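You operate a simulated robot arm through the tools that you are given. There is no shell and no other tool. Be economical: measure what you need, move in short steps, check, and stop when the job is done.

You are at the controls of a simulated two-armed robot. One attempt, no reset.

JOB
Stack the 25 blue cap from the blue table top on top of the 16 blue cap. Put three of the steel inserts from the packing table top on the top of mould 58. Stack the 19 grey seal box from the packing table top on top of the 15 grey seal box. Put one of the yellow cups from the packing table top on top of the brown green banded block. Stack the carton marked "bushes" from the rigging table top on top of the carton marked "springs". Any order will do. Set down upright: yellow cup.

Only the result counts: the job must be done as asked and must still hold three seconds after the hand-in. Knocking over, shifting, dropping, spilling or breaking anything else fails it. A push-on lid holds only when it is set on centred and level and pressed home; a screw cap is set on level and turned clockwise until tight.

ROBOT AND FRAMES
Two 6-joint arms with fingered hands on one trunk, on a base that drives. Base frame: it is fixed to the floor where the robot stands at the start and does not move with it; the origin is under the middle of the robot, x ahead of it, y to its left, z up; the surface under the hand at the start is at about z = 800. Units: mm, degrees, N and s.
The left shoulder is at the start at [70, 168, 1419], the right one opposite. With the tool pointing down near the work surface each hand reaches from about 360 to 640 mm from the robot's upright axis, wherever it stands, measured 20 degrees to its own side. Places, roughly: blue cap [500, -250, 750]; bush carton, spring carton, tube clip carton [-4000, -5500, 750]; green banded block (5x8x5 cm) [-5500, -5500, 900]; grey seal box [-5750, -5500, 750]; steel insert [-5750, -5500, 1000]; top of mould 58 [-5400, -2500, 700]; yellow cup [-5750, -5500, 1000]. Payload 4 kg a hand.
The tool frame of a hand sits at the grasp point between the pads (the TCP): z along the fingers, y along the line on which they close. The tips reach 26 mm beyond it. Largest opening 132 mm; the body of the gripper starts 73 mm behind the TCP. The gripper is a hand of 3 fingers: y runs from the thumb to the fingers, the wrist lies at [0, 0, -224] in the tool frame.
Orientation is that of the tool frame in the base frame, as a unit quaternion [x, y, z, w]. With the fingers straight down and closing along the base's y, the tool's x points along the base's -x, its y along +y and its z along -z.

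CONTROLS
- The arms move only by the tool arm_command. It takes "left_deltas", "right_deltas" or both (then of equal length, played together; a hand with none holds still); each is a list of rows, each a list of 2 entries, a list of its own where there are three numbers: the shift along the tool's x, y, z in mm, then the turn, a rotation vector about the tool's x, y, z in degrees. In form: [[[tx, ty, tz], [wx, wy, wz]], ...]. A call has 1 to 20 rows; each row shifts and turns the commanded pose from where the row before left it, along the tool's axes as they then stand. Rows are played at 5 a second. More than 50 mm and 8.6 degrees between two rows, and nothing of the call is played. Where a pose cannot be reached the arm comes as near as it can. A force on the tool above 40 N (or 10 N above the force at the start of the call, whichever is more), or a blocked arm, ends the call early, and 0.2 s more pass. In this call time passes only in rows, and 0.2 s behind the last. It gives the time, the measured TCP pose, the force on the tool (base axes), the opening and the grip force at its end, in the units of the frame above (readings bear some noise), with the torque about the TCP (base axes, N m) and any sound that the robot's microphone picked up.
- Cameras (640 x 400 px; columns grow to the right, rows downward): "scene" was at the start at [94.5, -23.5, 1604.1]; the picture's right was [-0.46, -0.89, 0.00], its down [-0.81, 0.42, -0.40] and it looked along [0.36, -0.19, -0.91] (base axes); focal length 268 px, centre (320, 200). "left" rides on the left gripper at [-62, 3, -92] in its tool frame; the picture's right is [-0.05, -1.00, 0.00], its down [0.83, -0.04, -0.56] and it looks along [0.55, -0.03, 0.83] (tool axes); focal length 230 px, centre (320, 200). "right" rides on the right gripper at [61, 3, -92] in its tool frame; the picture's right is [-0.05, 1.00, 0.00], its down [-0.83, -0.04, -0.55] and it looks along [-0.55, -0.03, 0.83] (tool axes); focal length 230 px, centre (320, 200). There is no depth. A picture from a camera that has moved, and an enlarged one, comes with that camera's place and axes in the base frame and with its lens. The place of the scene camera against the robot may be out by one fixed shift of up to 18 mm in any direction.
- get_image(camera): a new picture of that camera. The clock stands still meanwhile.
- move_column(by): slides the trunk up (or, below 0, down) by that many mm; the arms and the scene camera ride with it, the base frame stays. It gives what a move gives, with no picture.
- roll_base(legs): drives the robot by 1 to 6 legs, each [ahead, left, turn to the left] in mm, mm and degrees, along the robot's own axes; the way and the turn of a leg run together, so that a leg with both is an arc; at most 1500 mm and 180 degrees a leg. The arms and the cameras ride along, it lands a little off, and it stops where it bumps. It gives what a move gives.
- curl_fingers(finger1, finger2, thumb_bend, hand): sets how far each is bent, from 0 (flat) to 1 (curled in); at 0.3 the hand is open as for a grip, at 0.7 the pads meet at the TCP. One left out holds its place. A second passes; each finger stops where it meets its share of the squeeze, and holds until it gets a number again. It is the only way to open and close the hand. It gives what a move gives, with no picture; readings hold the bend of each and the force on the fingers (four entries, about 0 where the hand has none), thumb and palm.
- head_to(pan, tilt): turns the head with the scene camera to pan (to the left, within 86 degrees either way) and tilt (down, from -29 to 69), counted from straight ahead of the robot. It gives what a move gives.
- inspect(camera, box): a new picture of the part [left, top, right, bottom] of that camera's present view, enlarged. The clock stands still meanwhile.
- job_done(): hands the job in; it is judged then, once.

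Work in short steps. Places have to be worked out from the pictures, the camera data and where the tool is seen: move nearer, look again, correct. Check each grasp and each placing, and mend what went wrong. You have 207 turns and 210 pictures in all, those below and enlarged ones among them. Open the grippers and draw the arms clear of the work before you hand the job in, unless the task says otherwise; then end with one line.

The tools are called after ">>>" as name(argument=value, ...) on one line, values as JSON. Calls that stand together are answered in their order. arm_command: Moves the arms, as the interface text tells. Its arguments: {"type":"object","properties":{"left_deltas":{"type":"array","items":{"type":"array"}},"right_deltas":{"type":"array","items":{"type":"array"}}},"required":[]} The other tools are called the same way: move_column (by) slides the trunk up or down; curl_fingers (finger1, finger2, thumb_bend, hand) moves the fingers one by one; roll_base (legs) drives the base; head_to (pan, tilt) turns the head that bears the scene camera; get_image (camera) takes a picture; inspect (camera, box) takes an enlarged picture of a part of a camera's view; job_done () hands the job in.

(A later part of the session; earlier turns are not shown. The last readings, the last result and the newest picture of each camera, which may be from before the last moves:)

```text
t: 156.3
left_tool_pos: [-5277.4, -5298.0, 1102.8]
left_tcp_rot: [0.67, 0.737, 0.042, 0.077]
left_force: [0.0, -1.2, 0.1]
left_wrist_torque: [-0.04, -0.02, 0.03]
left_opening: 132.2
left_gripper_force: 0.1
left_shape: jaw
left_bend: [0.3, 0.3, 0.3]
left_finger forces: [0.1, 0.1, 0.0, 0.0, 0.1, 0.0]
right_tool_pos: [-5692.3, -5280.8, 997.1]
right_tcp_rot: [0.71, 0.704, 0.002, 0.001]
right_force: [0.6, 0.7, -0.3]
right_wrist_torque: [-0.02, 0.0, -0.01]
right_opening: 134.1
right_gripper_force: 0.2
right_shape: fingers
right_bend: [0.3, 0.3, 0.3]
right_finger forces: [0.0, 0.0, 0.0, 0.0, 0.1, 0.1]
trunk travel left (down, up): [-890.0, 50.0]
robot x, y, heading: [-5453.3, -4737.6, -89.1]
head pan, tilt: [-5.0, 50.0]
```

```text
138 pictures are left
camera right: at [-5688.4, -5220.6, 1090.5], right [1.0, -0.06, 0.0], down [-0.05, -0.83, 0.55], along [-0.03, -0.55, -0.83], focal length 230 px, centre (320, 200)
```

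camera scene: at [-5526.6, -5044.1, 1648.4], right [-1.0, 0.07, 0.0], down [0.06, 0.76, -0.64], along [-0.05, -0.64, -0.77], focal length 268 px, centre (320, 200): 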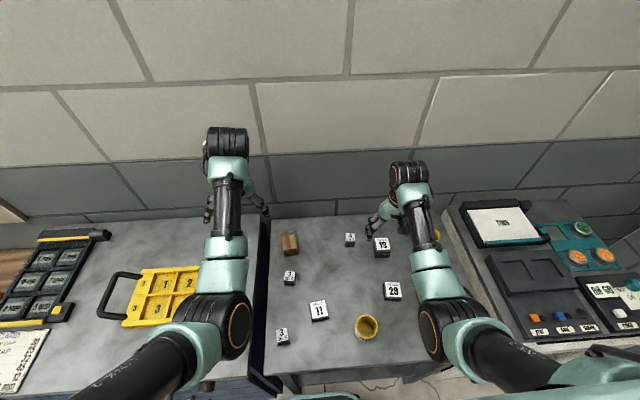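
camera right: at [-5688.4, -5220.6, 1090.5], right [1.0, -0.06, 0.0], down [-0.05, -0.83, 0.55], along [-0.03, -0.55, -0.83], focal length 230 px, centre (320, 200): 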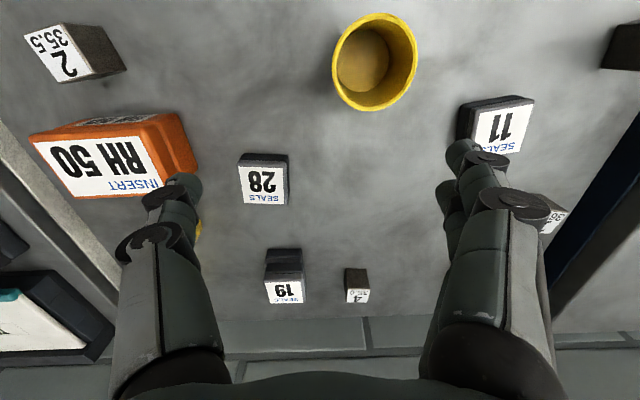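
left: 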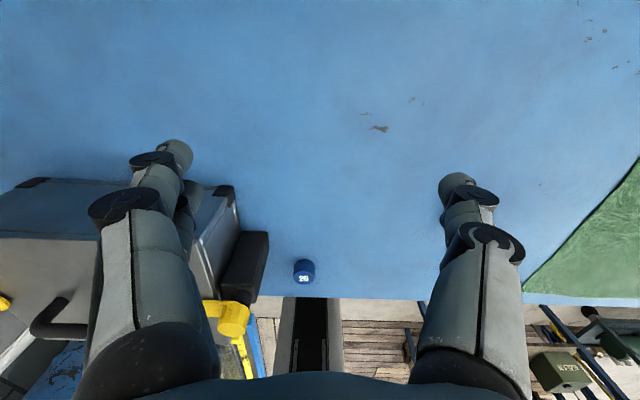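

Cup 35 rim centre ≈(-5653,-5230), rim z≈912, Ø58. I move above it and lower to 960 for a check.

>>> arm_command(right_deltas=[[[25, 19, 0], [0, 0, 0]], [[26, 20, 0], [0, 0, 0]], [[0, 0, 30], [0, 0, 0]], [[0, 0, 0], [0, 0, 0]]])

>>> get_image(camera="right")

```text
t: 157.3
left_tool_pos: [-5277.2, -5297.0, 1103.2]
left_tcp_rot: [0.67, 0.738, 0.041, 0.076]
left_force: [-0.6, -0.6, 0.5]
left_wrist_torque: [-0.03, 0.0, 0.02]
left_opening: 131.7
left_gripper_force: 0.0
left_shape: jaw
left_bend: [0.3, 0.3, 0.3]
left_finger forces: [0.0, 0.0, 0.1, 0.0, 0.1, 0.0]
right_tool_pos: [-5652.9, -5229.2, 967.4]
right_tcp_rot: [0.711, 0.703, 0.002, 0.0]
right_force: [0.3, -0.3, -0.1]
right_wrist_torque: [0.01, 0.0, -0.02]
right_opening: 134.1
right_gripper_force: 0.0
right_shape: fingers
right_bend: [0.3, 0.3, 0.3]
right_finger forces: [0.0, 0.0, 0.1, 0.0, 0.0, 0.1]
trunk travel left (down, up): [-890.0, 50.0]
robot x, y, heading: [-5456.0, -4735.8, -89.2]
head pan, tilt: [-5.0, 50.0]
```

```text
137 pictures are left
camera right: at [-5650.8, -5168.4, 1060.7], right [1.0, -0.06, 0.0], down [-0.05, -0.83, 0.55], along [-0.03, -0.55, -0.83], focal length 230 px, centre (320, 200)
```

right: 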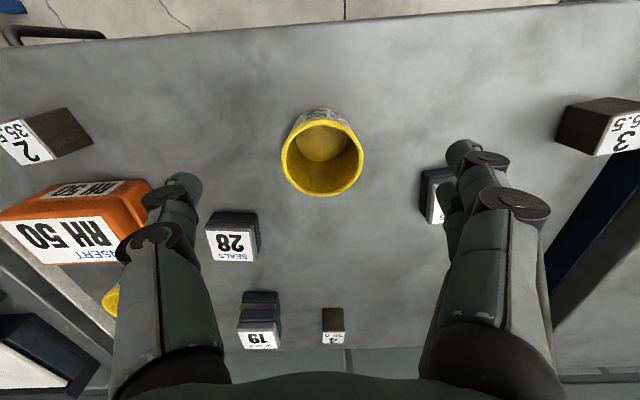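

Aligned. I go down to TCP z≈898 and close gently.

>>> arm_command(right_deltas=[[[-2, 0, 40], [0, 0, 0]], [[0, 0, 20], [0, 0, 0]], [[0, 0, 9], [0, 0, 0]]])

>>> curl_fingers(hand="right", finger1=0.62, finger2=0.62, thumb_bend=0.62)

>>> get_image(camera="right")

```text
t: 158.1
left_tool_pos: [-5276.7, -5297.6, 1102.4]
left_tcp_rot: [0.669, 0.738, 0.041, 0.076]
left_force: [-0.6, 0.9, 0.0]
left_wrist_torque: [-0.01, 0.0, -0.02]
left_opening: 132.0
left_gripper_force: 0.1
left_shape: jaw
left_bend: [0.3, 0.3, 0.3]
left_finger forces: [0.1, 0.1, 0.0, 0.1, 0.1, 0.0]
right_tool_pos: [-5652.1, -5234.2, 897.5]
right_tcp_rot: [0.71, 0.704, 0.001, 0.002]
right_force: [0.2, -0.3, -0.2]
right_wrist_torque: [0.03, -0.01, -0.03]
right_opening: 134.0
right_gripper_force: 0.0
right_shape: fingers
right_bend: [0.3, 0.3, 0.3]
right_finger forces: [0.0, 0.1, 0.0, 0.0, 0.0, 0.0]
trunk travel left (down, up): [-890.0, 50.0]
robot x, y, heading: [-5457.1, -4738.1, -89.4]
head pan, tilt: [-5.0, 50.0]
```

```text
t: 159.1
left_tool_pos: [-5277.2, -5298.4, 1103.4]
left_tcp_rot: [0.669, 0.738, 0.04, 0.076]
left_force: [-0.3, 0.3, -0.3]
left_wrist_torque: [-0.02, 0.0, -0.03]
left_opening: 131.8
left_gripper_force: 0.0
left_shape: jaw
left_bend: [0.3, 0.3, 0.3]
left_finger forces: [0.0, 0.1, 0.0, 0.0, 0.1, 0.0]
right_tool_pos: [-5651.1, -5233.4, 899.1]
right_tcp_rot: [0.711, 0.703, 0.001, 0.001]
right_force: [-0.5, -1.5, -0.2]
right_wrist_torque: [0.0, -0.01, 0.02]
right_opening: 46.9
right_gripper_force: 7.3
right_shape: fingers
right_bend: [0.57, 0.57, 0.58]
right_finger forces: [4.0, 3.7, 0.0, 0.1, 7.5, 0.0]
trunk travel left (down, up): [-890.0, 50.0]
robot x, y, heading: [-5455.3, -4739.1, -89.0]
head pan, tilt: [-5.0, 50.0]
```

```text
136 pictures are left
camera right: at [-5648.2, -5172.9, 991.2], right [1.0, -0.06, 0.0], down [-0.05, -0.83, 0.55], along [-0.03, -0.55, -0.83], focal length 230 px, centre (320, 200)
```

right: 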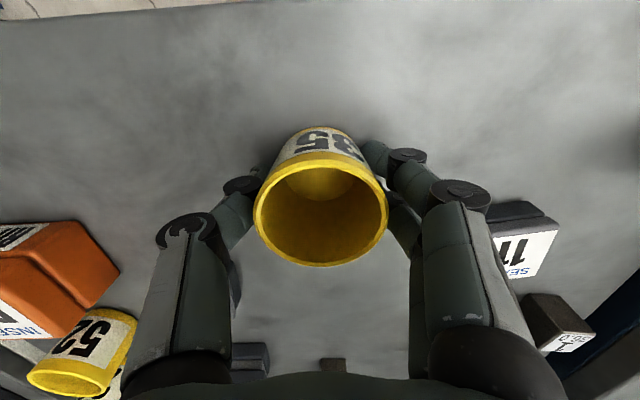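

Cup held by ~7 N, upright. I lift 85 mm and drive toward the banded block.

>>> arm_command(right_deltas=[[[0, 0, -20], [0, 0, 0]], [[0, 0, -35], [0, 0, 0]], [[0, 0, -30], [0, 0, 0]], [[0, 0, 0], [0, 0, 0]]])

>>> get_image(camera="right")

>>> roll_base(legs=[[120, 190, 0]])

>>> get_image(camera="right")

>>> get_image(camera="scene")

```text
t: 160.1
left_tool_pos: [-5277.2, -5297.4, 1102.7]
left_tcp_rot: [0.67, 0.738, 0.04, 0.077]
left_force: [-0.1, -0.2, -0.2]
left_wrist_torque: [-0.02, 0.01, -0.02]
left_opening: 131.8
left_gripper_force: 0.0
left_shape: jaw
left_bend: [0.3, 0.3, 0.3]
left_finger forces: [0.0, 0.0, 0.0, 0.1, 0.0, 0.1]
right_tool_pos: [-5652.0, -5232.6, 984.7]
right_tcp_rot: [0.71, 0.704, 0.002, 0.001]
right_force: [0.0, 0.1, -0.2]
right_wrist_torque: [-0.04, 0.04, 0.03]
right_opening: 47.0
right_gripper_force: 7.0
right_shape: fingers
right_bend: [0.57, 0.57, 0.58]
right_finger forces: [3.9, 3.8, 0.0, 0.0, 7.5, 0.1]
trunk travel left (down, up): [-890.0, 50.0]
robot x, y, heading: [-5453.5, -4735.7, -89.0]
head pan, tilt: [-5.0, 50.0]
```

```text
135 pictures are left
camera right: at [-5647.7, -5171.6, 1078.4], right [1.0, -0.06, 0.0], down [-0.05, -0.83, 0.55], along [-0.03, -0.55, -0.83], focal length 230 px, centre (320, 200)
```

right: 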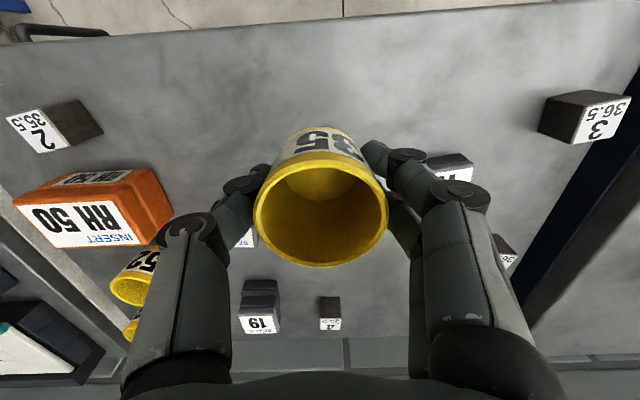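

```text
t: 161.8
left_tool_pos: [-5092.3, -5413.1, 1104.5]
left_tcp_rot: [0.669, 0.738, 0.041, 0.077]
left_force: [-0.3, -0.3, -0.1]
left_wrist_torque: [0.0, -0.01, -0.01]
left_opening: 131.7
left_gripper_force: 0.1
left_shape: jaw
left_bend: [0.3, 0.3, 0.3]
left_finger forces: [0.0, 0.1, 0.0, 0.0, 0.1, 0.0]
right_tool_pos: [-5465.7, -5348.6, 985.8]
right_tcp_rot: [0.711, 0.704, 0.001, 0.002]
right_force: [-0.8, -0.2, 0.0]
right_wrist_torque: [0.0, 0.0, 0.0]
right_opening: 47.0
right_gripper_force: 7.5
right_shape: fingers
right_bend: [0.57, 0.57, 0.58]
right_finger forces: [3.9, 3.7, 0.1, 0.1, 7.5, 0.0]
trunk travel left (down, up): [-890.0, 50.0]
robot x, y, heading: [-5269.2, -4851.2, -89.0]
head pan, tilt: [-5.0, 50.0]
```

```text
134 pictures are left
camera right: at [-5462.9, -5287.2, 1078.5], right [1.0, -0.06, 0.0], down [-0.05, -0.83, 0.55], along [-0.03, -0.55, -0.83], focal length 230 px, centre (320, 200)
```

right: 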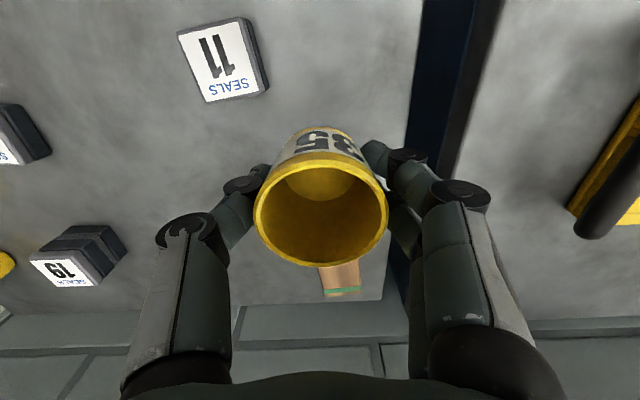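

```text
133 pictures are left
camera scene: at [-5285.1, -4973.9, 1648.6], right [-1.0, 0.07, 0.0], down [0.06, 0.76, -0.64], along [-0.05, -0.64, -0.77], focal length 268 px, centre (320, 200)
```

scene: 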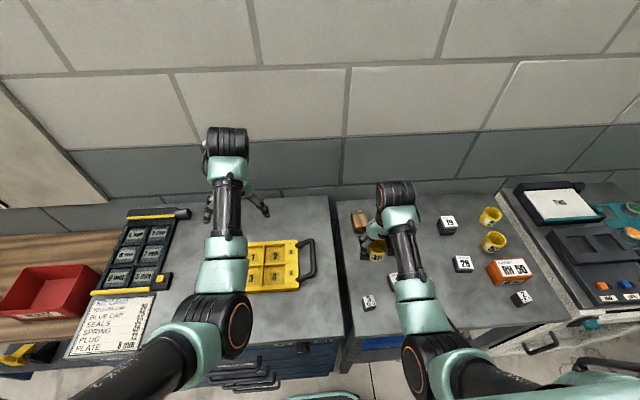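

I zoom on the block in the scene view.

>>> inspect(camera="scene", box=[330, 190, 420, 270])

```text
5.00 times, centred on (375, 230) of scene
camera zoom: at [-5285.1, -4973.9, 1648.6], right [-1.0, 0.07, 0.0], down [0.06, 0.76, -0.64], along [-0.05, -0.64, -0.77], focal length 1340 px, centre (45, 50)
```

zoom: 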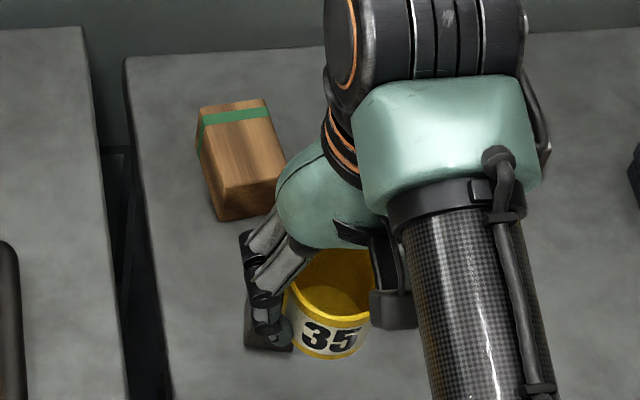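

Block top centre ≈(-5460,-5493). I drive 80 mm closer and inspect from the wrist camera.

>>> roll_base(legs=[[80, 0, 0]])

>>> arm_command(right_deltas=[[[40, -45, 0], [0, 0, 0]], [[0, -45, 0], [0, 0, 0]], [[0, 0, 0], [0, 0, 0]]])

>>> get_image(camera="right")

```text
t: 162.7
left_tool_pos: [-5083.3, -5442.1, 1102.6]
left_tcp_rot: [0.662, 0.744, 0.042, 0.075]
left_force: [0.5, 0.3, 0.1]
left_wrist_torque: [0.05, -0.01, -0.01]
left_opening: 131.9
left_gripper_force: 0.1
left_shape: jaw
left_bend: [0.3, 0.3, 0.3]
left_finger forces: [0.0, 0.1, 0.0, 0.1, 0.1, 0.0]
right_tool_pos: [-5458.0, -5383.7, 984.9]
right_tcp_rot: [0.703, 0.711, 0.001, -0.001]
right_force: [-0.3, 0.4, -0.8]
right_wrist_torque: [0.06, 0.02, -0.01]
right_opening: 47.2
right_gripper_force: 7.7
right_shape: fingers
right_bend: [0.57, 0.57, 0.58]
right_finger forces: [4.0, 3.7, 0.1, 0.0, 7.5, 0.2]
trunk travel left (down, up): [-890.0, 50.0]
robot x, y, heading: [-5274.1, -4882.0, -88.0]
head pan, tilt: [-5.0, 50.0]
stopped in leg 1: the robot was blocked; the commanded pose is now the measured one
```

```text
refused: row 1 steps farther than a row can; nothing moved
```

```text
131 pictures are left
camera right: at [-5455.6, -5323.0, 1077.3], right [1.0, -0.04, 0.0], down [-0.04, -0.83, 0.55], along [-0.02, -0.55, -0.83], focal length 230 px, centre (320, 200)
```

right: 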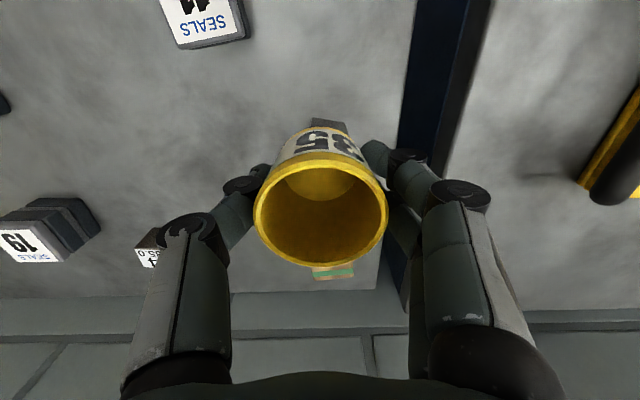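

The base bumped the chest front; I back off 12 mm and will use arm reach instead. Inspect the visible block part.

>>> roll_base(legs=[[-12, 0, -1]])

>>> arm_command(right_deltas=[[[0, -40, 0], [0, 0, 0]], [[0, -40, 0], [0, 0, 0]], [[0, 0, 0], [0, 0, 0]]])

>>> get_image(camera="right")

>>> get_image(camera="scene")

```text
t: 163.5
left_tool_pos: [-5093.5, -5436.9, 1100.2]
left_tcp_rot: [0.669, 0.738, 0.042, 0.074]
left_force: [-0.1, -1.3, -0.3]
left_wrist_torque: [0.02, 0.01, 0.04]
left_opening: 132.1
left_gripper_force: 0.0
left_shape: jaw
left_bend: [0.3, 0.3, 0.3]
left_finger forces: [0.0, 0.0, 0.0, 0.0, 0.1, 0.0]
right_tool_pos: [-5467.6, -5372.8, 982.1]
right_tcp_rot: [0.71, 0.704, 0.003, -0.002]
right_force: [0.2, -1.0, -1.6]
right_wrist_torque: [0.04, 0.01, -0.01]
right_opening: 47.0
right_gripper_force: 8.1
right_shape: fingers
right_bend: [0.57, 0.57, 0.58]
right_finger forces: [3.8, 3.7, 0.0, 0.0, 7.5, 0.0]
trunk travel left (down, up): [-890.0, 50.0]
robot x, y, heading: [-5274.5, -4870.2, -89.0]
head pan, tilt: [-5.0, 50.0]
```

```text
t: 164.3
left_tool_pos: [-5091.4, -5433.1, 1103.2]
left_tcp_rot: [0.67, 0.738, 0.04, 0.075]
left_force: [0.2, 0.3, 0.1]
left_wrist_torque: [-0.05, 0.04, -0.01]
left_opening: 131.8
left_gripper_force: 0.1
left_shape: jaw
left_bend: [0.3, 0.3, 0.3]
left_finger forces: [0.0, 0.0, 0.1, 0.0, 0.0, 0.0]
right_tool_pos: [-5548.2, -5366.2, 985.6]
right_tcp_rot: [0.71, 0.704, 0.002, 0.0]
right_force: [-0.4, -0.3, -0.4]
right_wrist_torque: [0.02, 0.03, 0.0]
right_opening: 47.0
right_gripper_force: 7.7
right_shape: fingers
right_bend: [0.57, 0.57, 0.58]
right_finger forces: [3.9, 3.8, 0.1, 0.0, 7.5, 0.0]
trunk travel left (down, up): [-890.0, 50.0]
robot x, y, heading: [-5269.2, -4865.3, -89.1]
head pan, tilt: [-5.0, 50.0]
```

```text
130 pictures are left
camera right: at [-5544.1, -5305.4, 1079.2], right [1.0, -0.06, 0.0], down [-0.05, -0.83, 0.55], along [-0.03, -0.55, -0.83], focal length 230 px, centre (320, 200)
```

right: 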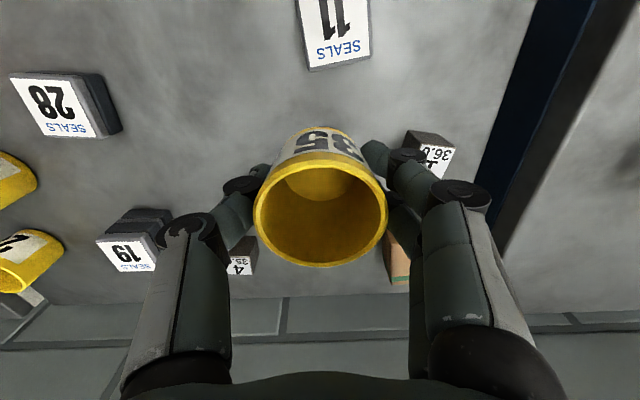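

```text
129 pictures are left
camera scene: at [-5284.1, -4994.3, 1648.4], right [-1.0, 0.07, 0.0], down [0.05, 0.76, -0.64], along [-0.05, -0.64, -0.77], focal length 268 px, centre (320, 200)
```

scene: 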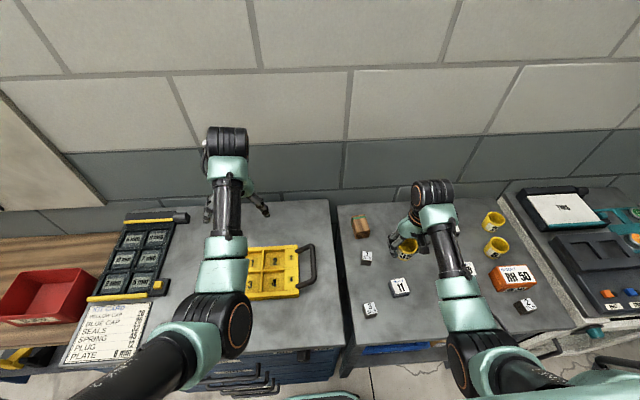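

I shift the hand right and forward so the block becomes visible beside the fingers.

>>> arm_command(right_deltas=[[[-30, -30, 0], [0, 0, 0]], [[-30, -35, 0], [0, 0, 0]], [[-5, -35, 0], [0, 0, 0]], [[0, 0, 0], [0, 0, 0]]])

>>> get_image(camera="right")

```text
t: 165.3
left_tool_pos: [-5092.8, -5431.9, 1103.1]
left_tcp_rot: [0.668, 0.739, 0.041, 0.077]
left_force: [-0.3, -0.1, 0.2]
left_wrist_torque: [-0.01, 0.02, 0.01]
left_opening: 131.4
left_gripper_force: 0.0
left_shape: jaw
left_bend: [0.3, 0.3, 0.3]
left_finger forces: [0.0, 0.0, 0.0, 0.1, 0.0, 0.0]
right_tool_pos: [-5648.6, -5429.7, 985.1]
right_tcp_rot: [0.71, 0.704, 0.001, 0.0]
right_force: [0.6, 0.4, -0.2]
right_wrist_torque: [-0.01, 0.01, -0.03]
right_opening: 46.9
right_gripper_force: 7.2
right_shape: fingers
right_bend: [0.57, 0.57, 0.58]
right_finger forces: [4.1, 3.7, 0.0, 0.0, 7.5, 0.0]
trunk travel left (down, up): [-890.0, 50.0]
robot x, y, heading: [-5271.8, -4871.6, -89.0]
head pan, tilt: [-5.0, 50.0]
```

```text
128 pictures are left
camera right: at [-5644.4, -5369.9, 1079.3], right [1.0, -0.06, 0.0], down [-0.05, -0.83, 0.55], along [-0.03, -0.55, -0.83], focal length 230 px, centre (320, 200)
```

right: 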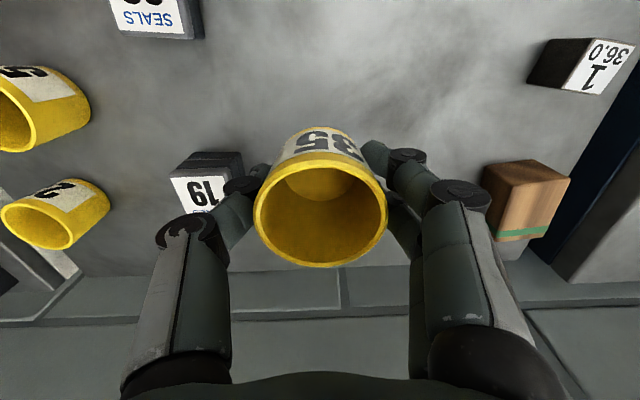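

>>> inspect(camera="right", box=[470, 145, 590, 255])

```text
3.64 times, centred on (530, 200) of right
camera zoom: at [-5644.4, -5369.9, 1079.3], right [1.0, -0.06, 0.0], down [-0.05, -0.83, 0.55], along [-0.03, -0.55, -0.83], focal length 837 px, centre (-444, 200)
```

zoom: 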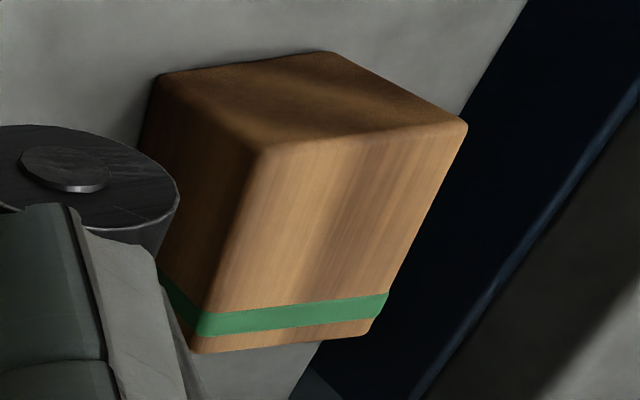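

Block top centre ≈(-5455,-5508), top z≈907. I lift the hand 60, lower the trunk 60 for reach, and move over the block.

>>> arm_command(right_deltas=[[[0, 0, -30], [0, 0, 0]], [[0, 0, -30], [0, 0, 0]], [[0, 0, 0], [0, 0, 0]]])

>>> move_column(by=-60)

>>> arm_command(right_deltas=[[[-13, 32, 0], [0, 0, 0]], [[-13, 32, 0], [0, 0, 0]], [[-13, 32, 0], [0, 0, 0]], [[-13, 32, 0], [0, 0, 0]], [[-13, 32, 0], [0, 0, 0]], [[-16, 31, 0], [0, 0, 0]], [[0, 0, 0], [0, 0, 0]]])

>>> get_image(camera="right")

>>> inspect(camera="scene", box=[330, 180, 430, 260])

```text
t: 166.1
left_tool_pos: [-5093.4, -5432.3, 1103.9]
left_tcp_rot: [0.669, 0.738, 0.04, 0.075]
left_force: [0.0, 0.4, -0.6]
left_wrist_torque: [0.01, 0.0, -0.01]
left_opening: 132.1
left_gripper_force: 0.1
left_shape: jaw
left_bend: [0.3, 0.3, 0.3]
left_finger forces: [0.0, 0.0, 0.0, 0.1, 0.1, 0.1]
right_tool_pos: [-5647.3, -5430.8, 1046.5]
right_tcp_rot: [0.711, 0.703, 0.002, -0.002]
right_force: [-0.1, -0.2, -0.7]
right_wrist_torque: [0.01, 0.0, 0.02]
right_opening: 46.9
right_gripper_force: 7.7
right_shape: fingers
right_bend: [0.57, 0.57, 0.58]
right_finger forces: [4.0, 3.7, 0.0, 0.0, 7.5, 0.0]
trunk travel left (down, up): [-890.0, 50.0]
robot x, y, heading: [-5274.3, -4871.9, -89.0]
head pan, tilt: [-5.0, 50.0]
```

```text
t: 167.1
left_tool_pos: [-5094.4, -5432.9, 1043.3]
left_tcp_rot: [0.669, 0.739, 0.04, 0.077]
left_force: [0.1, 0.0, 0.3]
left_wrist_torque: [0.0, -0.01, 0.0]
left_opening: 131.8
left_gripper_force: 0.0
left_shape: jaw
left_bend: [0.3, 0.3, 0.3]
left_finger forces: [0.0, 0.1, 0.1, 0.2, 0.1, 0.1]
right_tool_pos: [-5647.8, -5430.3, 986.0]
right_tcp_rot: [0.71, 0.704, 0.0, 0.0]
right_force: [0.2, 0.4, -0.8]
right_wrist_torque: [0.02, 0.03, 0.05]
right_opening: 46.8
right_gripper_force: 7.2
right_shape: fingers
right_bend: [0.57, 0.57, 0.58]
right_finger forces: [4.1, 3.7, 0.0, 0.0, 7.5, 0.0]
trunk travel left (down, up): [-830.0, 110.0]
robot x, y, heading: [-5275.6, -4873.4, -88.9]
head pan, tilt: [-5.0, 50.0]
```

```text
t: 168.7
left_tool_pos: [-5093.2, -5432.6, 1043.5]
left_tcp_rot: [0.668, 0.739, 0.041, 0.077]
left_force: [0.2, -0.6, 0.4]
left_wrist_torque: [-0.03, -0.01, -0.02]
left_opening: 132.0
left_gripper_force: 0.1
left_shape: jaw
left_bend: [0.3, 0.3, 0.3]
left_finger forces: [0.0, 0.0, 0.0, 0.0, 0.0, 0.0]
right_tool_pos: [-5458.0, -5511.5, 985.5]
right_tcp_rot: [0.71, 0.704, 0.001, 0.001]
right_force: [0.6, -0.4, -0.2]
right_wrist_torque: [-0.01, -0.02, -0.01]
right_opening: 46.9
right_gripper_force: 7.5
right_shape: fingers
right_bend: [0.57, 0.57, 0.58]
right_finger forces: [3.8, 3.8, 0.0, 0.1, 7.4, 0.0]
trunk travel left (down, up): [-830.0, 110.0]
robot x, y, heading: [-5275.1, -4870.0, -89.1]
head pan, tilt: [-5.0, 50.0]
```

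```text
126 pictures are left
camera right: at [-5454.6, -5451.1, 1078.1], right [1.0, -0.06, 0.0], down [-0.05, -0.83, 0.55], along [-0.03, -0.55, -0.83], focal length 230 px, centre (320, 200)
```

right: 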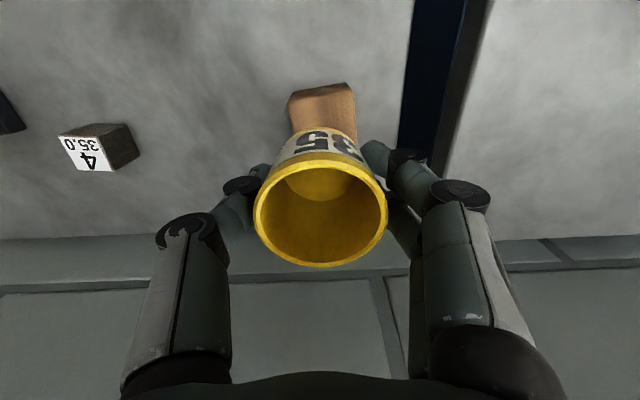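

```text
5.00 times, centred on (380, 220) of scene
camera zoom: at [-5286.5, -4994.2, 1588.4], right [-1.0, 0.07, 0.0], down [0.05, 0.76, -0.64], along [-0.04, -0.64, -0.77], focal length 1340 px, centre (20, 100)
```

zoom: 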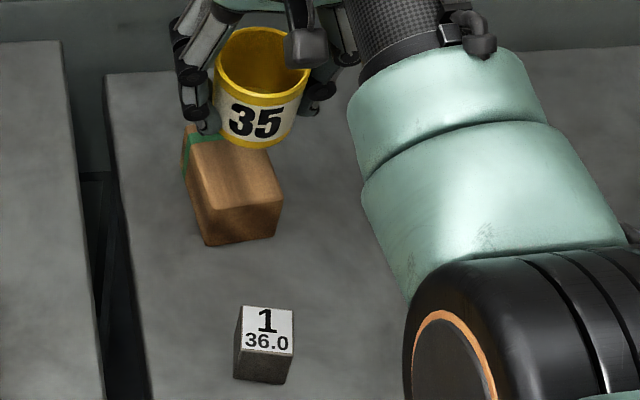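

I enlarge the wrist view to measure the block's near edge.

>>> inspect(camera="right", box=[260, 60, 400, 160])

```text
4.00 times, centred on (330, 110) of right
camera zoom: at [-5454.6, -5451.1, 1078.1], right [1.0, -0.06, 0.0], down [-0.05, -0.83, 0.55], along [-0.03, -0.55, -0.83], focal length 920 px, centre (280, 560)
```

zoom: 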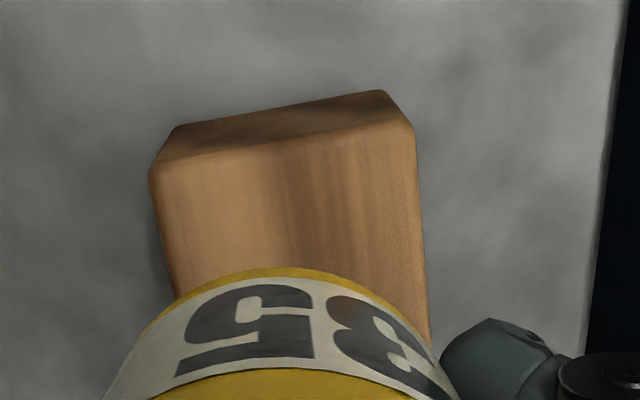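

Block centre ≈(-5452,-5516); cup needs (+5,-7). I correct and lower, then feel for contact.

>>> arm_command(right_deltas=[[[-7, 5, 0], [0, 0, 0]], [[0, 0, 18], [0, 0, 0]], [[0, 0, 12], [0, 0, 0]], [[0, 0, 0], [0, 0, 0]]])

>>> inspect(camera="right", box=[240, 60, 400, 200])

>>> inspect(camera="scene", box=[330, 180, 430, 260])

```text
t: 169.7
left_tool_pos: [-5093.8, -5433.0, 1042.4]
left_tcp_rot: [0.669, 0.738, 0.041, 0.076]
left_force: [-0.7, 0.1, -0.3]
left_wrist_torque: [0.01, 0.0, -0.03]
left_opening: 132.1
left_gripper_force: 0.1
left_shape: jaw
left_bend: [0.3, 0.3, 0.3]
left_finger forces: [0.0, 0.0, 0.0, 0.0, 0.0, 0.0]
right_tool_pos: [-5451.8, -5518.4, 956.2]
right_tcp_rot: [0.71, 0.704, 0.002, 0.0]
right_force: [0.2, 0.8, -0.7]
right_wrist_torque: [0.02, 0.0, 0.02]
right_opening: 46.8
right_gripper_force: 7.5
right_shape: fingers
right_bend: [0.57, 0.57, 0.58]
right_finger forces: [3.9, 3.8, 0.1, 0.0, 7.3, 0.0]
trunk travel left (down, up): [-830.0, 110.0]
robot x, y, heading: [-5271.3, -4872.4, -89.1]
head pan, tilt: [-5.0, 50.0]
```

```text
2.86 times, centred on (320, 130) of right
camera zoom: at [-5448.8, -5457.2, 1049.2], right [1.0, -0.06, 0.0], down [-0.05, -0.83, 0.55], along [-0.03, -0.55, -0.83], focal length 657 px, centre (320, 400)
```

zoom: 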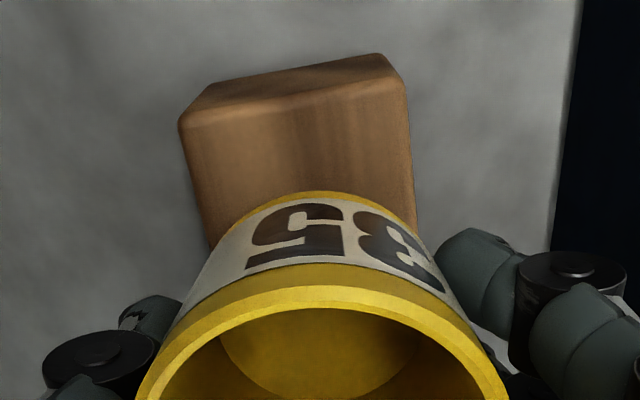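

```text
5.00 times, centred on (380, 220) of scene
camera zoom: at [-5285.5, -4994.5, 1588.4], right [-1.0, 0.07, 0.0], down [0.05, 0.76, -0.64], along [-0.05, -0.64, -0.77], focal length 1340 px, centre (20, 100)
```

zoom: 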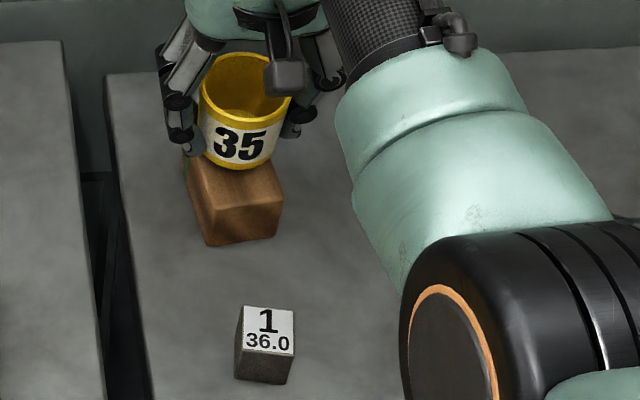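

Well centred. I lower gently to contact.

>>> arm_command(right_deltas=[[[0, 0, 3], [0, 0, 0]], [[0, 0, 2], [0, 0, 0]], [[0, 0, 1.5], [0, 0, 0]], [[0, 0, 1], [0, 0, 0]], [[0, 0, 0], [0, 0, 0]]])

>>> inspect(camera="right", box=[240, 60, 400, 200])

```text
t: 170.9
left_tool_pos: [-5093.7, -5432.3, 1043.7]
left_tcp_rot: [0.669, 0.739, 0.04, 0.076]
left_force: [-0.1, 0.3, 0.2]
left_wrist_torque: [0.01, 0.05, -0.01]
left_opening: 131.9
left_gripper_force: 0.1
left_shape: jaw
left_bend: [0.3, 0.3, 0.3]
left_finger forces: [0.1, 0.1, 0.0, 0.0, 0.0, 0.0]
right_tool_pos: [-5452.6, -5520.0, 947.9]
right_tcp_rot: [0.71, 0.704, 0.001, 0.0]
right_force: [-0.9, -0.5, 0.0]
right_wrist_torque: [-0.02, -0.01, -0.01]
right_opening: 47.0
right_gripper_force: 6.6
right_shape: fingers
right_bend: [0.57, 0.57, 0.58]
right_finger forces: [3.9, 3.8, 0.0, 0.0, 7.4, 0.1]
trunk travel left (down, up): [-830.0, 110.0]
robot x, y, heading: [-5272.7, -4870.5, -89.1]
head pan, tilt: [-5.0, 50.0]
```

```text
2.86 times, centred on (320, 130) of right
camera zoom: at [-5449.6, -5458.8, 1042.2], right [1.0, -0.06, 0.0], down [-0.05, -0.83, 0.55], along [-0.03, -0.55, -0.83], focal length 657 px, centre (320, 400)
```

zoom: 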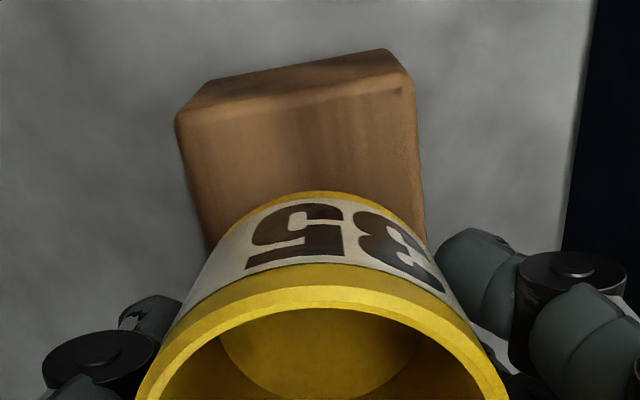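

Not yet touching; I continue in 1 mm steps.

>>> arm_command(right_deltas=[[[0, 0, 1], [0, 0, 0]], [[0, 0, 1], [0, 0, 0]], [[0, 0, 1], [0, 0, 0]], [[0, 0, 0], [0, 0, 0]]])

>>> inspect(camera="right", box=[240, 60, 400, 200])

```text
t: 171.9
left_tool_pos: [-5094.0, -5433.4, 1043.4]
left_tcp_rot: [0.669, 0.738, 0.04, 0.075]
left_force: [-0.4, -0.2, 1.1]
left_wrist_torque: [0.01, 0.04, 0.03]
left_opening: 131.7
left_gripper_force: 0.1
left_shape: jaw
left_bend: [0.3, 0.3, 0.3]
left_finger forces: [0.0, 0.0, 0.0, 0.0, 0.1, 0.1]
right_tool_pos: [-5454.0, -5517.4, 946.0]
right_tcp_rot: [0.71, 0.704, 0.002, 0.0]
right_force: [0.0, -0.2, -1.1]
right_wrist_torque: [0.0, 0.01, 0.01]
right_opening: 46.7
right_gripper_force: 7.7
right_shape: fingers
right_bend: [0.57, 0.57, 0.58]
right_finger forces: [3.9, 3.9, 0.0, 0.0, 7.5, 0.0]
trunk travel left (down, up): [-830.0, 110.0]
robot x, y, heading: [-5269.7, -4872.9, -89.1]
head pan, tilt: [-5.0, 50.0]
```

```text
2.86 times, centred on (320, 130) of right
camera zoom: at [-5449.6, -5458.1, 1039.1], right [1.0, -0.06, 0.0], down [-0.05, -0.83, 0.55], along [-0.03, -0.55, -0.83], focal length 657 px, centre (320, 400)
```

zoom: 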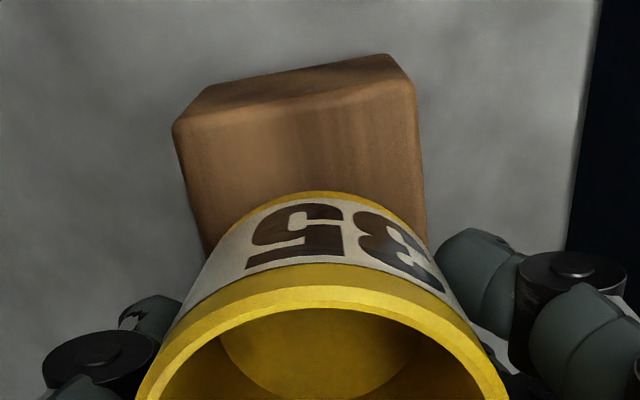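

>>> arm_command(right_deltas=[[[0, 0, 1], [0, 0, 0]], [[0, 0, 1], [0, 0, 0]], [[0, 0, 1], [0, 0, 0]], [[0, 0, 1], [0, 0, 0]]])

>>> inspect(camera="scene", box=[340, 180, 420, 245])

```text
t: 172.9
left_tool_pos: [-5092.4, -5432.6, 1043.6]
left_tcp_rot: [0.669, 0.738, 0.04, 0.077]
left_force: [0.3, -0.5, 0.1]
left_wrist_torque: [0.02, 0.03, -0.02]
left_opening: 131.9
left_gripper_force: 0.1
left_shape: jaw
left_bend: [0.3, 0.3, 0.3]
left_finger forces: [0.1, 0.0, 0.0, 0.0, 0.0, 0.0]
right_tool_pos: [-5452.9, -5520.4, 942.3]
right_tcp_rot: [0.709, 0.705, 0.001, 0.001]
right_force: [0.2, -0.2, 0.6]
right_wrist_torque: [0.0, -0.02, 0.01]
right_opening: 46.8
right_gripper_force: 8.1
right_shape: fingers
right_bend: [0.57, 0.57, 0.58]
right_finger forces: [3.9, 4.0, 0.0, 0.0, 7.4, 0.0]
trunk travel left (down, up): [-830.0, 110.0]
robot x, y, heading: [-5273.5, -4872.4, -89.1]
head pan, tilt: [-5.0, 50.0]
```

```text
6.15 times, centred on (380, 212) of scene
camera zoom: at [-5285.7, -4994.0, 1588.4], right [-1.0, 0.07, 0.0], down [0.05, 0.76, -0.64], along [-0.05, -0.64, -0.77], focal length 1650 px, centre (-49, 123)
```

zoom: 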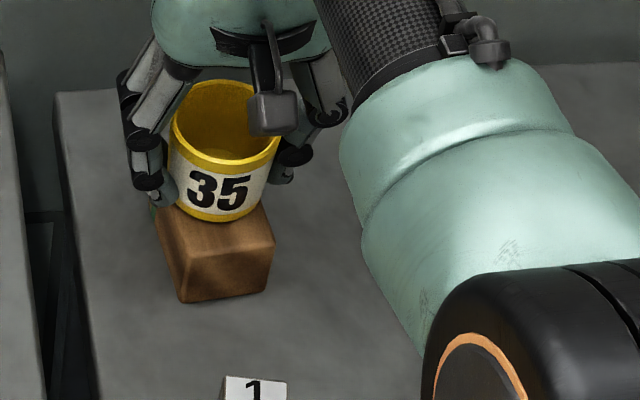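

Close to touching; two or three more mm.

>>> arm_command(right_deltas=[[[0, 0, 1], [0, 0, 0]], [[0, 0, 1], [0, 0, 0]], [[0, 0, 0], [0, 0, 0]]])

```text
t: 173.7
left_tool_pos: [-5092.9, -5431.7, 1043.8]
left_tcp_rot: [0.668, 0.739, 0.04, 0.076]
left_force: [-0.3, -0.6, 0.6]
left_wrist_torque: [-0.02, 0.02, -0.02]
left_opening: 131.8
left_gripper_force: 0.0
left_shape: jaw
left_bend: [0.3, 0.3, 0.3]
left_finger forces: [0.0, 0.1, 0.0, 0.0, 0.0, 0.0]
right_tool_pos: [-5452.5, -5518.9, 942.3]
right_tcp_rot: [0.709, 0.705, 0.0, 0.0]
right_force: [-0.3, -1.5, 6.5]
right_wrist_torque: [-0.03, -0.01, -0.01]
right_opening: 46.6
right_gripper_force: 8.2
right_shape: fingers
right_bend: [0.57, 0.58, 0.59]
right_finger forces: [4.1, 4.2, 0.0, 0.0, 8.0, 0.0]
trunk travel left (down, up): [-830.0, 110.0]
robot x, y, heading: [-5276.2, -4869.9, -88.7]
head pan, tilt: [-5.0, 50.0]
```

Contact (6.5 N). I release and rise straight.

>>> curl_fingers(hand="right", finger1=0.4, finger2=0.4, thumb_bend=0.4)

>>> arm_command(right_deltas=[[[0, 0, -20], [0, 0, 0]], [[0, 0, -40], [0, 0, 0]], [[0, 0, -40], [0, 0, 0]], [[0, 0, 0], [0, 0, 0]]])

>>> inspect(camera="scene", box=[340, 180, 420, 245])

>>> get_image(camera="right")

```text
t: 174.7
left_tool_pos: [-5092.9, -5433.3, 1043.5]
left_tcp_rot: [0.669, 0.738, 0.04, 0.075]
left_force: [1.0, 0.6, 0.2]
left_wrist_torque: [-0.01, -0.04, 0.02]
left_opening: 131.9
left_gripper_force: 0.0
left_shape: jaw
left_bend: [0.3, 0.3, 0.3]
left_finger forces: [0.0, 0.0, 0.1, 0.1, 0.0, 0.0]
right_tool_pos: [-5453.2, -5519.2, 940.5]
right_tcp_rot: [0.711, 0.704, 0.002, 0.0]
right_force: [0.3, 0.0, 0.3]
right_wrist_torque: [0.01, -0.02, -0.01]
right_opening: 100.9
right_gripper_force: 0.1
right_shape: fingers
right_bend: [0.4, 0.4, 0.4]
right_finger forces: [0.0, 0.0, 0.0, 0.0, 0.0, 0.0]
trunk travel left (down, up): [-830.0, 110.0]
robot x, y, heading: [-5272.7, -4869.9, -88.9]
head pan, tilt: [-5.0, 50.0]
```

```text
t: 175.7
left_tool_pos: [-5092.1, -5433.3, 1043.0]
left_tcp_rot: [0.668, 0.739, 0.041, 0.075]
left_force: [0.1, 0.1, 0.3]
left_wrist_torque: [0.01, -0.01, 0.0]
left_opening: 132.1
left_gripper_force: 0.0
left_shape: jaw
left_bend: [0.3, 0.3, 0.3]
left_finger forces: [0.0, 0.0, 0.0, 0.0, 0.0, 0.0]
right_tool_pos: [-5453.4, -5516.0, 1038.8]
right_tcp_rot: [0.71, 0.704, 0.0, 0.001]
right_force: [0.5, 0.4, 0.1]
right_wrist_torque: [-0.01, 0.0, 0.0]
right_opening: 101.4
right_gripper_force: 0.1
right_shape: fingers
right_bend: [0.4, 0.4, 0.4]
right_finger forces: [0.0, 0.0, 0.0, 0.1, 0.1, 0.0]
trunk travel left (down, up): [-830.0, 110.0]
robot x, y, heading: [-5275.3, -4872.2, -88.8]
head pan, tilt: [-5.0, 50.0]
```

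```text
6.15 times, centred on (380, 212) of scene
camera zoom: at [-5286.0, -4994.5, 1588.4], right [-1.0, 0.07, 0.0], down [0.05, 0.76, -0.64], along [-0.05, -0.64, -0.77], focal length 1650 px, centre (-49, 123)
```

zoom: 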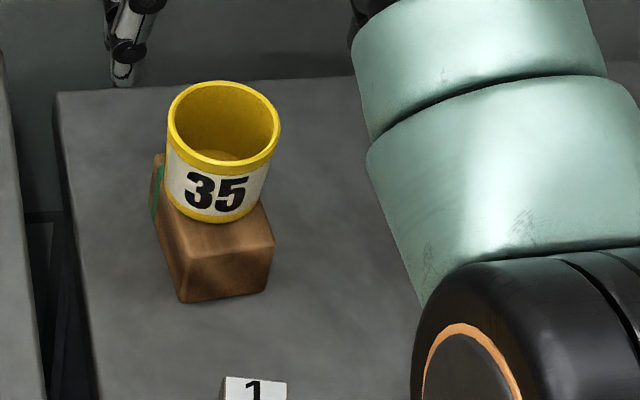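

```text
117 pictures are left
camera right: at [-5450.1, -5455.9, 1132.8], right [1.0, -0.06, 0.0], down [-0.05, -0.83, 0.55], along [-0.03, -0.55, -0.83], focal length 230 px, centre (320, 200)
```

right: 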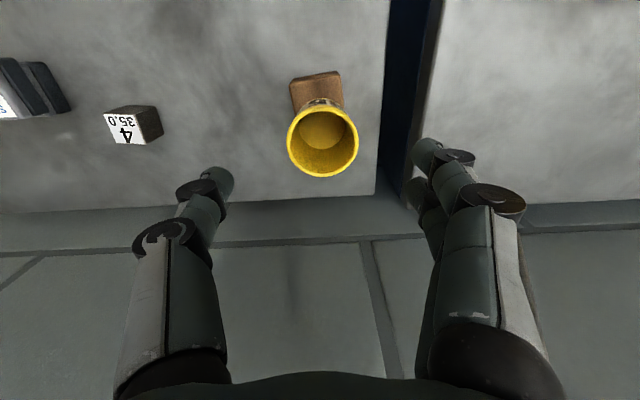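

Cup stands on the block. Next the inserts: I back off and strafe so insert 3 is on the left hand's side and insert 2 on the right's.

>>> roll_base(legs=[[-150, 0, -1], [0, -335, 0]])

>>> move_column(by=60)

>>> get_image(camera="scene")

>>> get_image(camera="left")

>>> get_image(camera="right")

```text
t: 178.9
left_tool_pos: [-5439.5, -5279.7, 1044.0]
left_tcp_rot: [0.675, 0.733, 0.039, 0.076]
left_force: [0.4, -0.2, 0.1]
left_wrist_torque: [0.01, 0.01, -0.03]
left_opening: 132.2
left_gripper_force: 0.1
left_shape: jaw
left_bend: [0.3, 0.3, 0.3]
left_finger forces: [0.1, 0.1, 0.1, 0.0, 0.1, 0.0]
right_tool_pos: [-5801.5, -5357.1, 1039.9]
right_tcp_rot: [0.716, 0.699, 0.0, 0.0]
right_force: [0.0, 0.1, -0.1]
right_wrist_torque: [-0.02, 0.0, 0.01]
right_opening: 100.9
right_gripper_force: 0.0
right_shape: fingers
right_bend: [0.4, 0.4, 0.4]
right_finger forces: [0.0, 0.0, 0.0, 0.0, 0.1, 0.0]
trunk travel left (down, up): [-830.0, 110.0]
robot x, y, heading: [-5609.4, -4712.6, -89.9]
head pan, tilt: [-5.0, 50.0]
```

```text
t: 179.9
left_tool_pos: [-5439.7, -5279.4, 1103.0]
left_tcp_rot: [0.674, 0.734, 0.039, 0.076]
left_force: [1.4, 0.7, 0.1]
left_wrist_torque: [0.02, 0.0, -0.04]
left_opening: 132.1
left_gripper_force: 0.2
left_shape: jaw
left_bend: [0.3, 0.3, 0.3]
left_finger forces: [0.0, 0.0, 0.1, 0.0, 0.1, 0.0]
right_tool_pos: [-5802.5, -5358.5, 1098.7]
right_tcp_rot: [0.715, 0.699, 0.001, 0.0]
right_force: [-0.5, 0.0, 0.5]
right_wrist_torque: [-0.01, 0.01, -0.01]
right_opening: 100.8
right_gripper_force: 0.1
right_shape: fingers
right_bend: [0.4, 0.4, 0.4]
right_finger forces: [0.0, 0.1, 0.0, 0.0, 0.0, 0.0]
trunk travel left (down, up): [-890.0, 50.0]
robot x, y, heading: [-5609.2, -4713.4, -89.4]
head pan, tilt: [-5.0, 50.0]
```

```text
116 pictures are left
camera scene: at [-5626.3, -4837.8, 1648.3], right [-1.0, 0.09, 0.0], down [0.07, 0.76, -0.64], along [-0.06, -0.64, -0.77], focal length 268 px, centre (320, 200)
```

scene: 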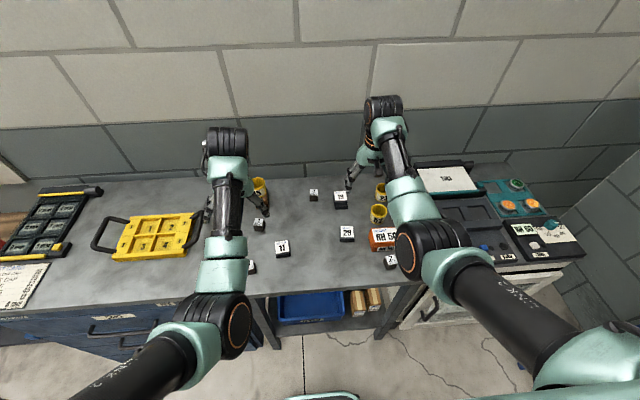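

```text
115 pictures are left
camera left: at [-5447.0, -5334.9, 1198.1], right [-0.98, -0.14, -0.16], down [-0.2, 0.85, 0.49], along [0.07, 0.51, -0.86], focal length 230 px, centre (320, 200)
```

left: 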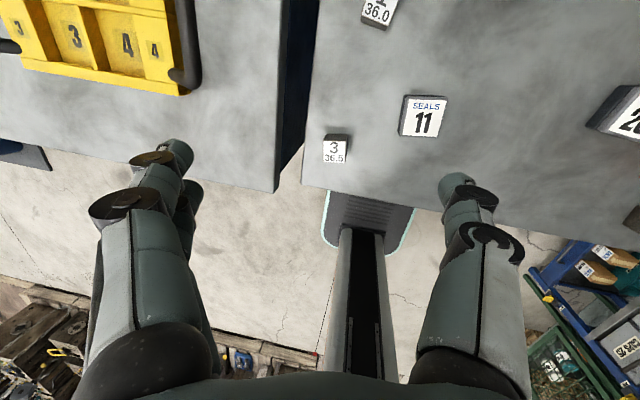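

```text
114 pictures are left
camera right: at [-5797.3, -5296.5, 1192.6], right [1.0, -0.07, 0.0], down [-0.06, -0.83, 0.55], along [-0.04, -0.55, -0.83], focal length 230 px, centre (320, 200)
```

right: 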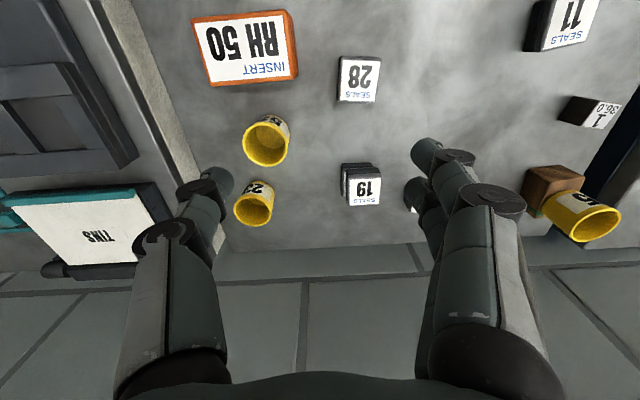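

Insert 3 ≈(-5432,-5238), insert 2 ≈(-5870,-5210). I straighten the left hand and move both hands above their inserts.

>>> arm_command(left_deltas=[[[0, 0, 0], [4.6, 1.7, 0]], [[0, 0, 0], [4.6, 1.7, 0]], [[20, 6, 0], [0, 0, 0]], [[20, 5, 0], [0, 0, 0]], [[0, 0, 45], [0, 0, 0]], [[0, 0, 45], [0, 0, 0]], [[0, 0, 0], [0, 0, 0]]], right_deltas=[[[36.7, -17.7, 0], [0, 0, 0]], [[36.7, -17.7, 0], [0, 0, 0]], [[36.7, -17.7, 0], [0, 0, 0]], [[36.7, -17.7, 0], [0, 0, 0]], [[0, 0, 45], [0, 0, 0]], [[0, 0, 45], [0, 0, 0]], [[0, 0, 0], [0, 0, 0]]])

>>> get_image(camera="left")

>>> get_image(camera="right")

```text
t: 181.5
left_tool_pos: [-5440.4, -5263.1, 980.3]
left_tcp_rot: [0.677, 0.736, 0.002, 0.001]
left_force: [-0.8, 1.3, -0.7]
left_wrist_torque: [0.04, 0.0, 0.0]
left_opening: 132.0
left_gripper_force: 0.1
left_shape: jaw
left_bend: [0.3, 0.3, 0.3]
left_finger forces: [0.1, 0.1, 0.0, 0.0, 0.0, 0.0]
left hand out of reach, approached as far as the arm can: row 1, 2, 3, 4
right_tool_pos: [-5869.7, -5241.1, 958.5]
right_tcp_rot: [0.715, 0.699, 0.001, 0.0]
right_force: [-0.1, -0.2, 0.2]
right_wrist_torque: [0.01, -0.04, 0.03]
right_opening: 101.0
right_gripper_force: 0.1
right_shape: fingers
right_bend: [0.4, 0.4, 0.4]
right_finger forces: [0.1, 0.1, 0.0, 0.1, 0.0, 0.0]
right hand out of reach, approached as far as the arm can: row 2, 3, 4
trunk travel left (down, up): [-890.0, 50.0]
robot x, y, heading: [-5611.8, -4717.0, -89.8]
head pan, tilt: [-5.0, 50.0]
```

```text
113 pictures are left
camera left: at [-5431.1, -5323.5, 1071.5], right [-0.99, -0.14, 0.0], down [-0.11, 0.82, 0.55], along [-0.07, 0.55, -0.83], focal length 230 px, centre (320, 200)
```

left: 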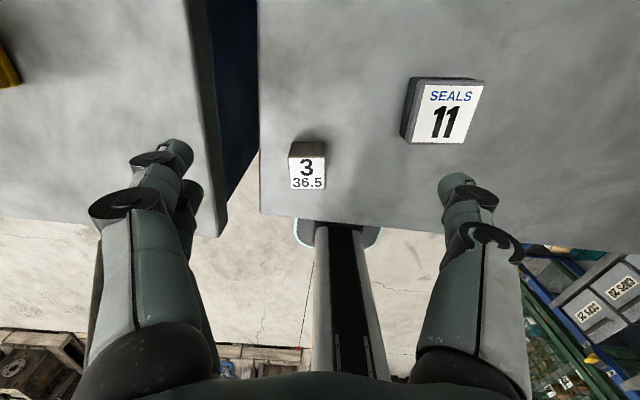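

```text
112 pictures are left
camera right: at [-5866.6, -5180.6, 1052.7], right [1.0, -0.07, 0.0], down [-0.06, -0.83, 0.55], along [-0.04, -0.55, -0.83], focal length 230 px, centre (320, 200)
```

right: 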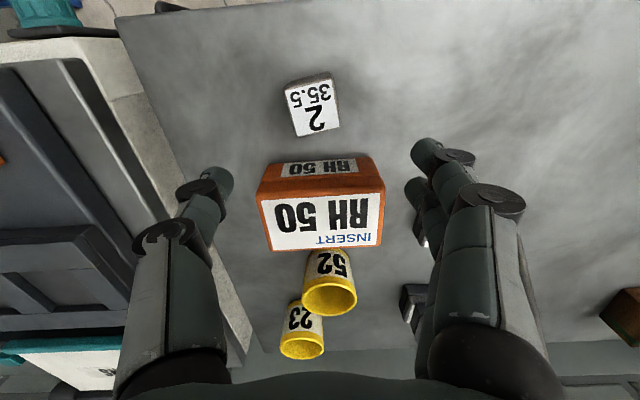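

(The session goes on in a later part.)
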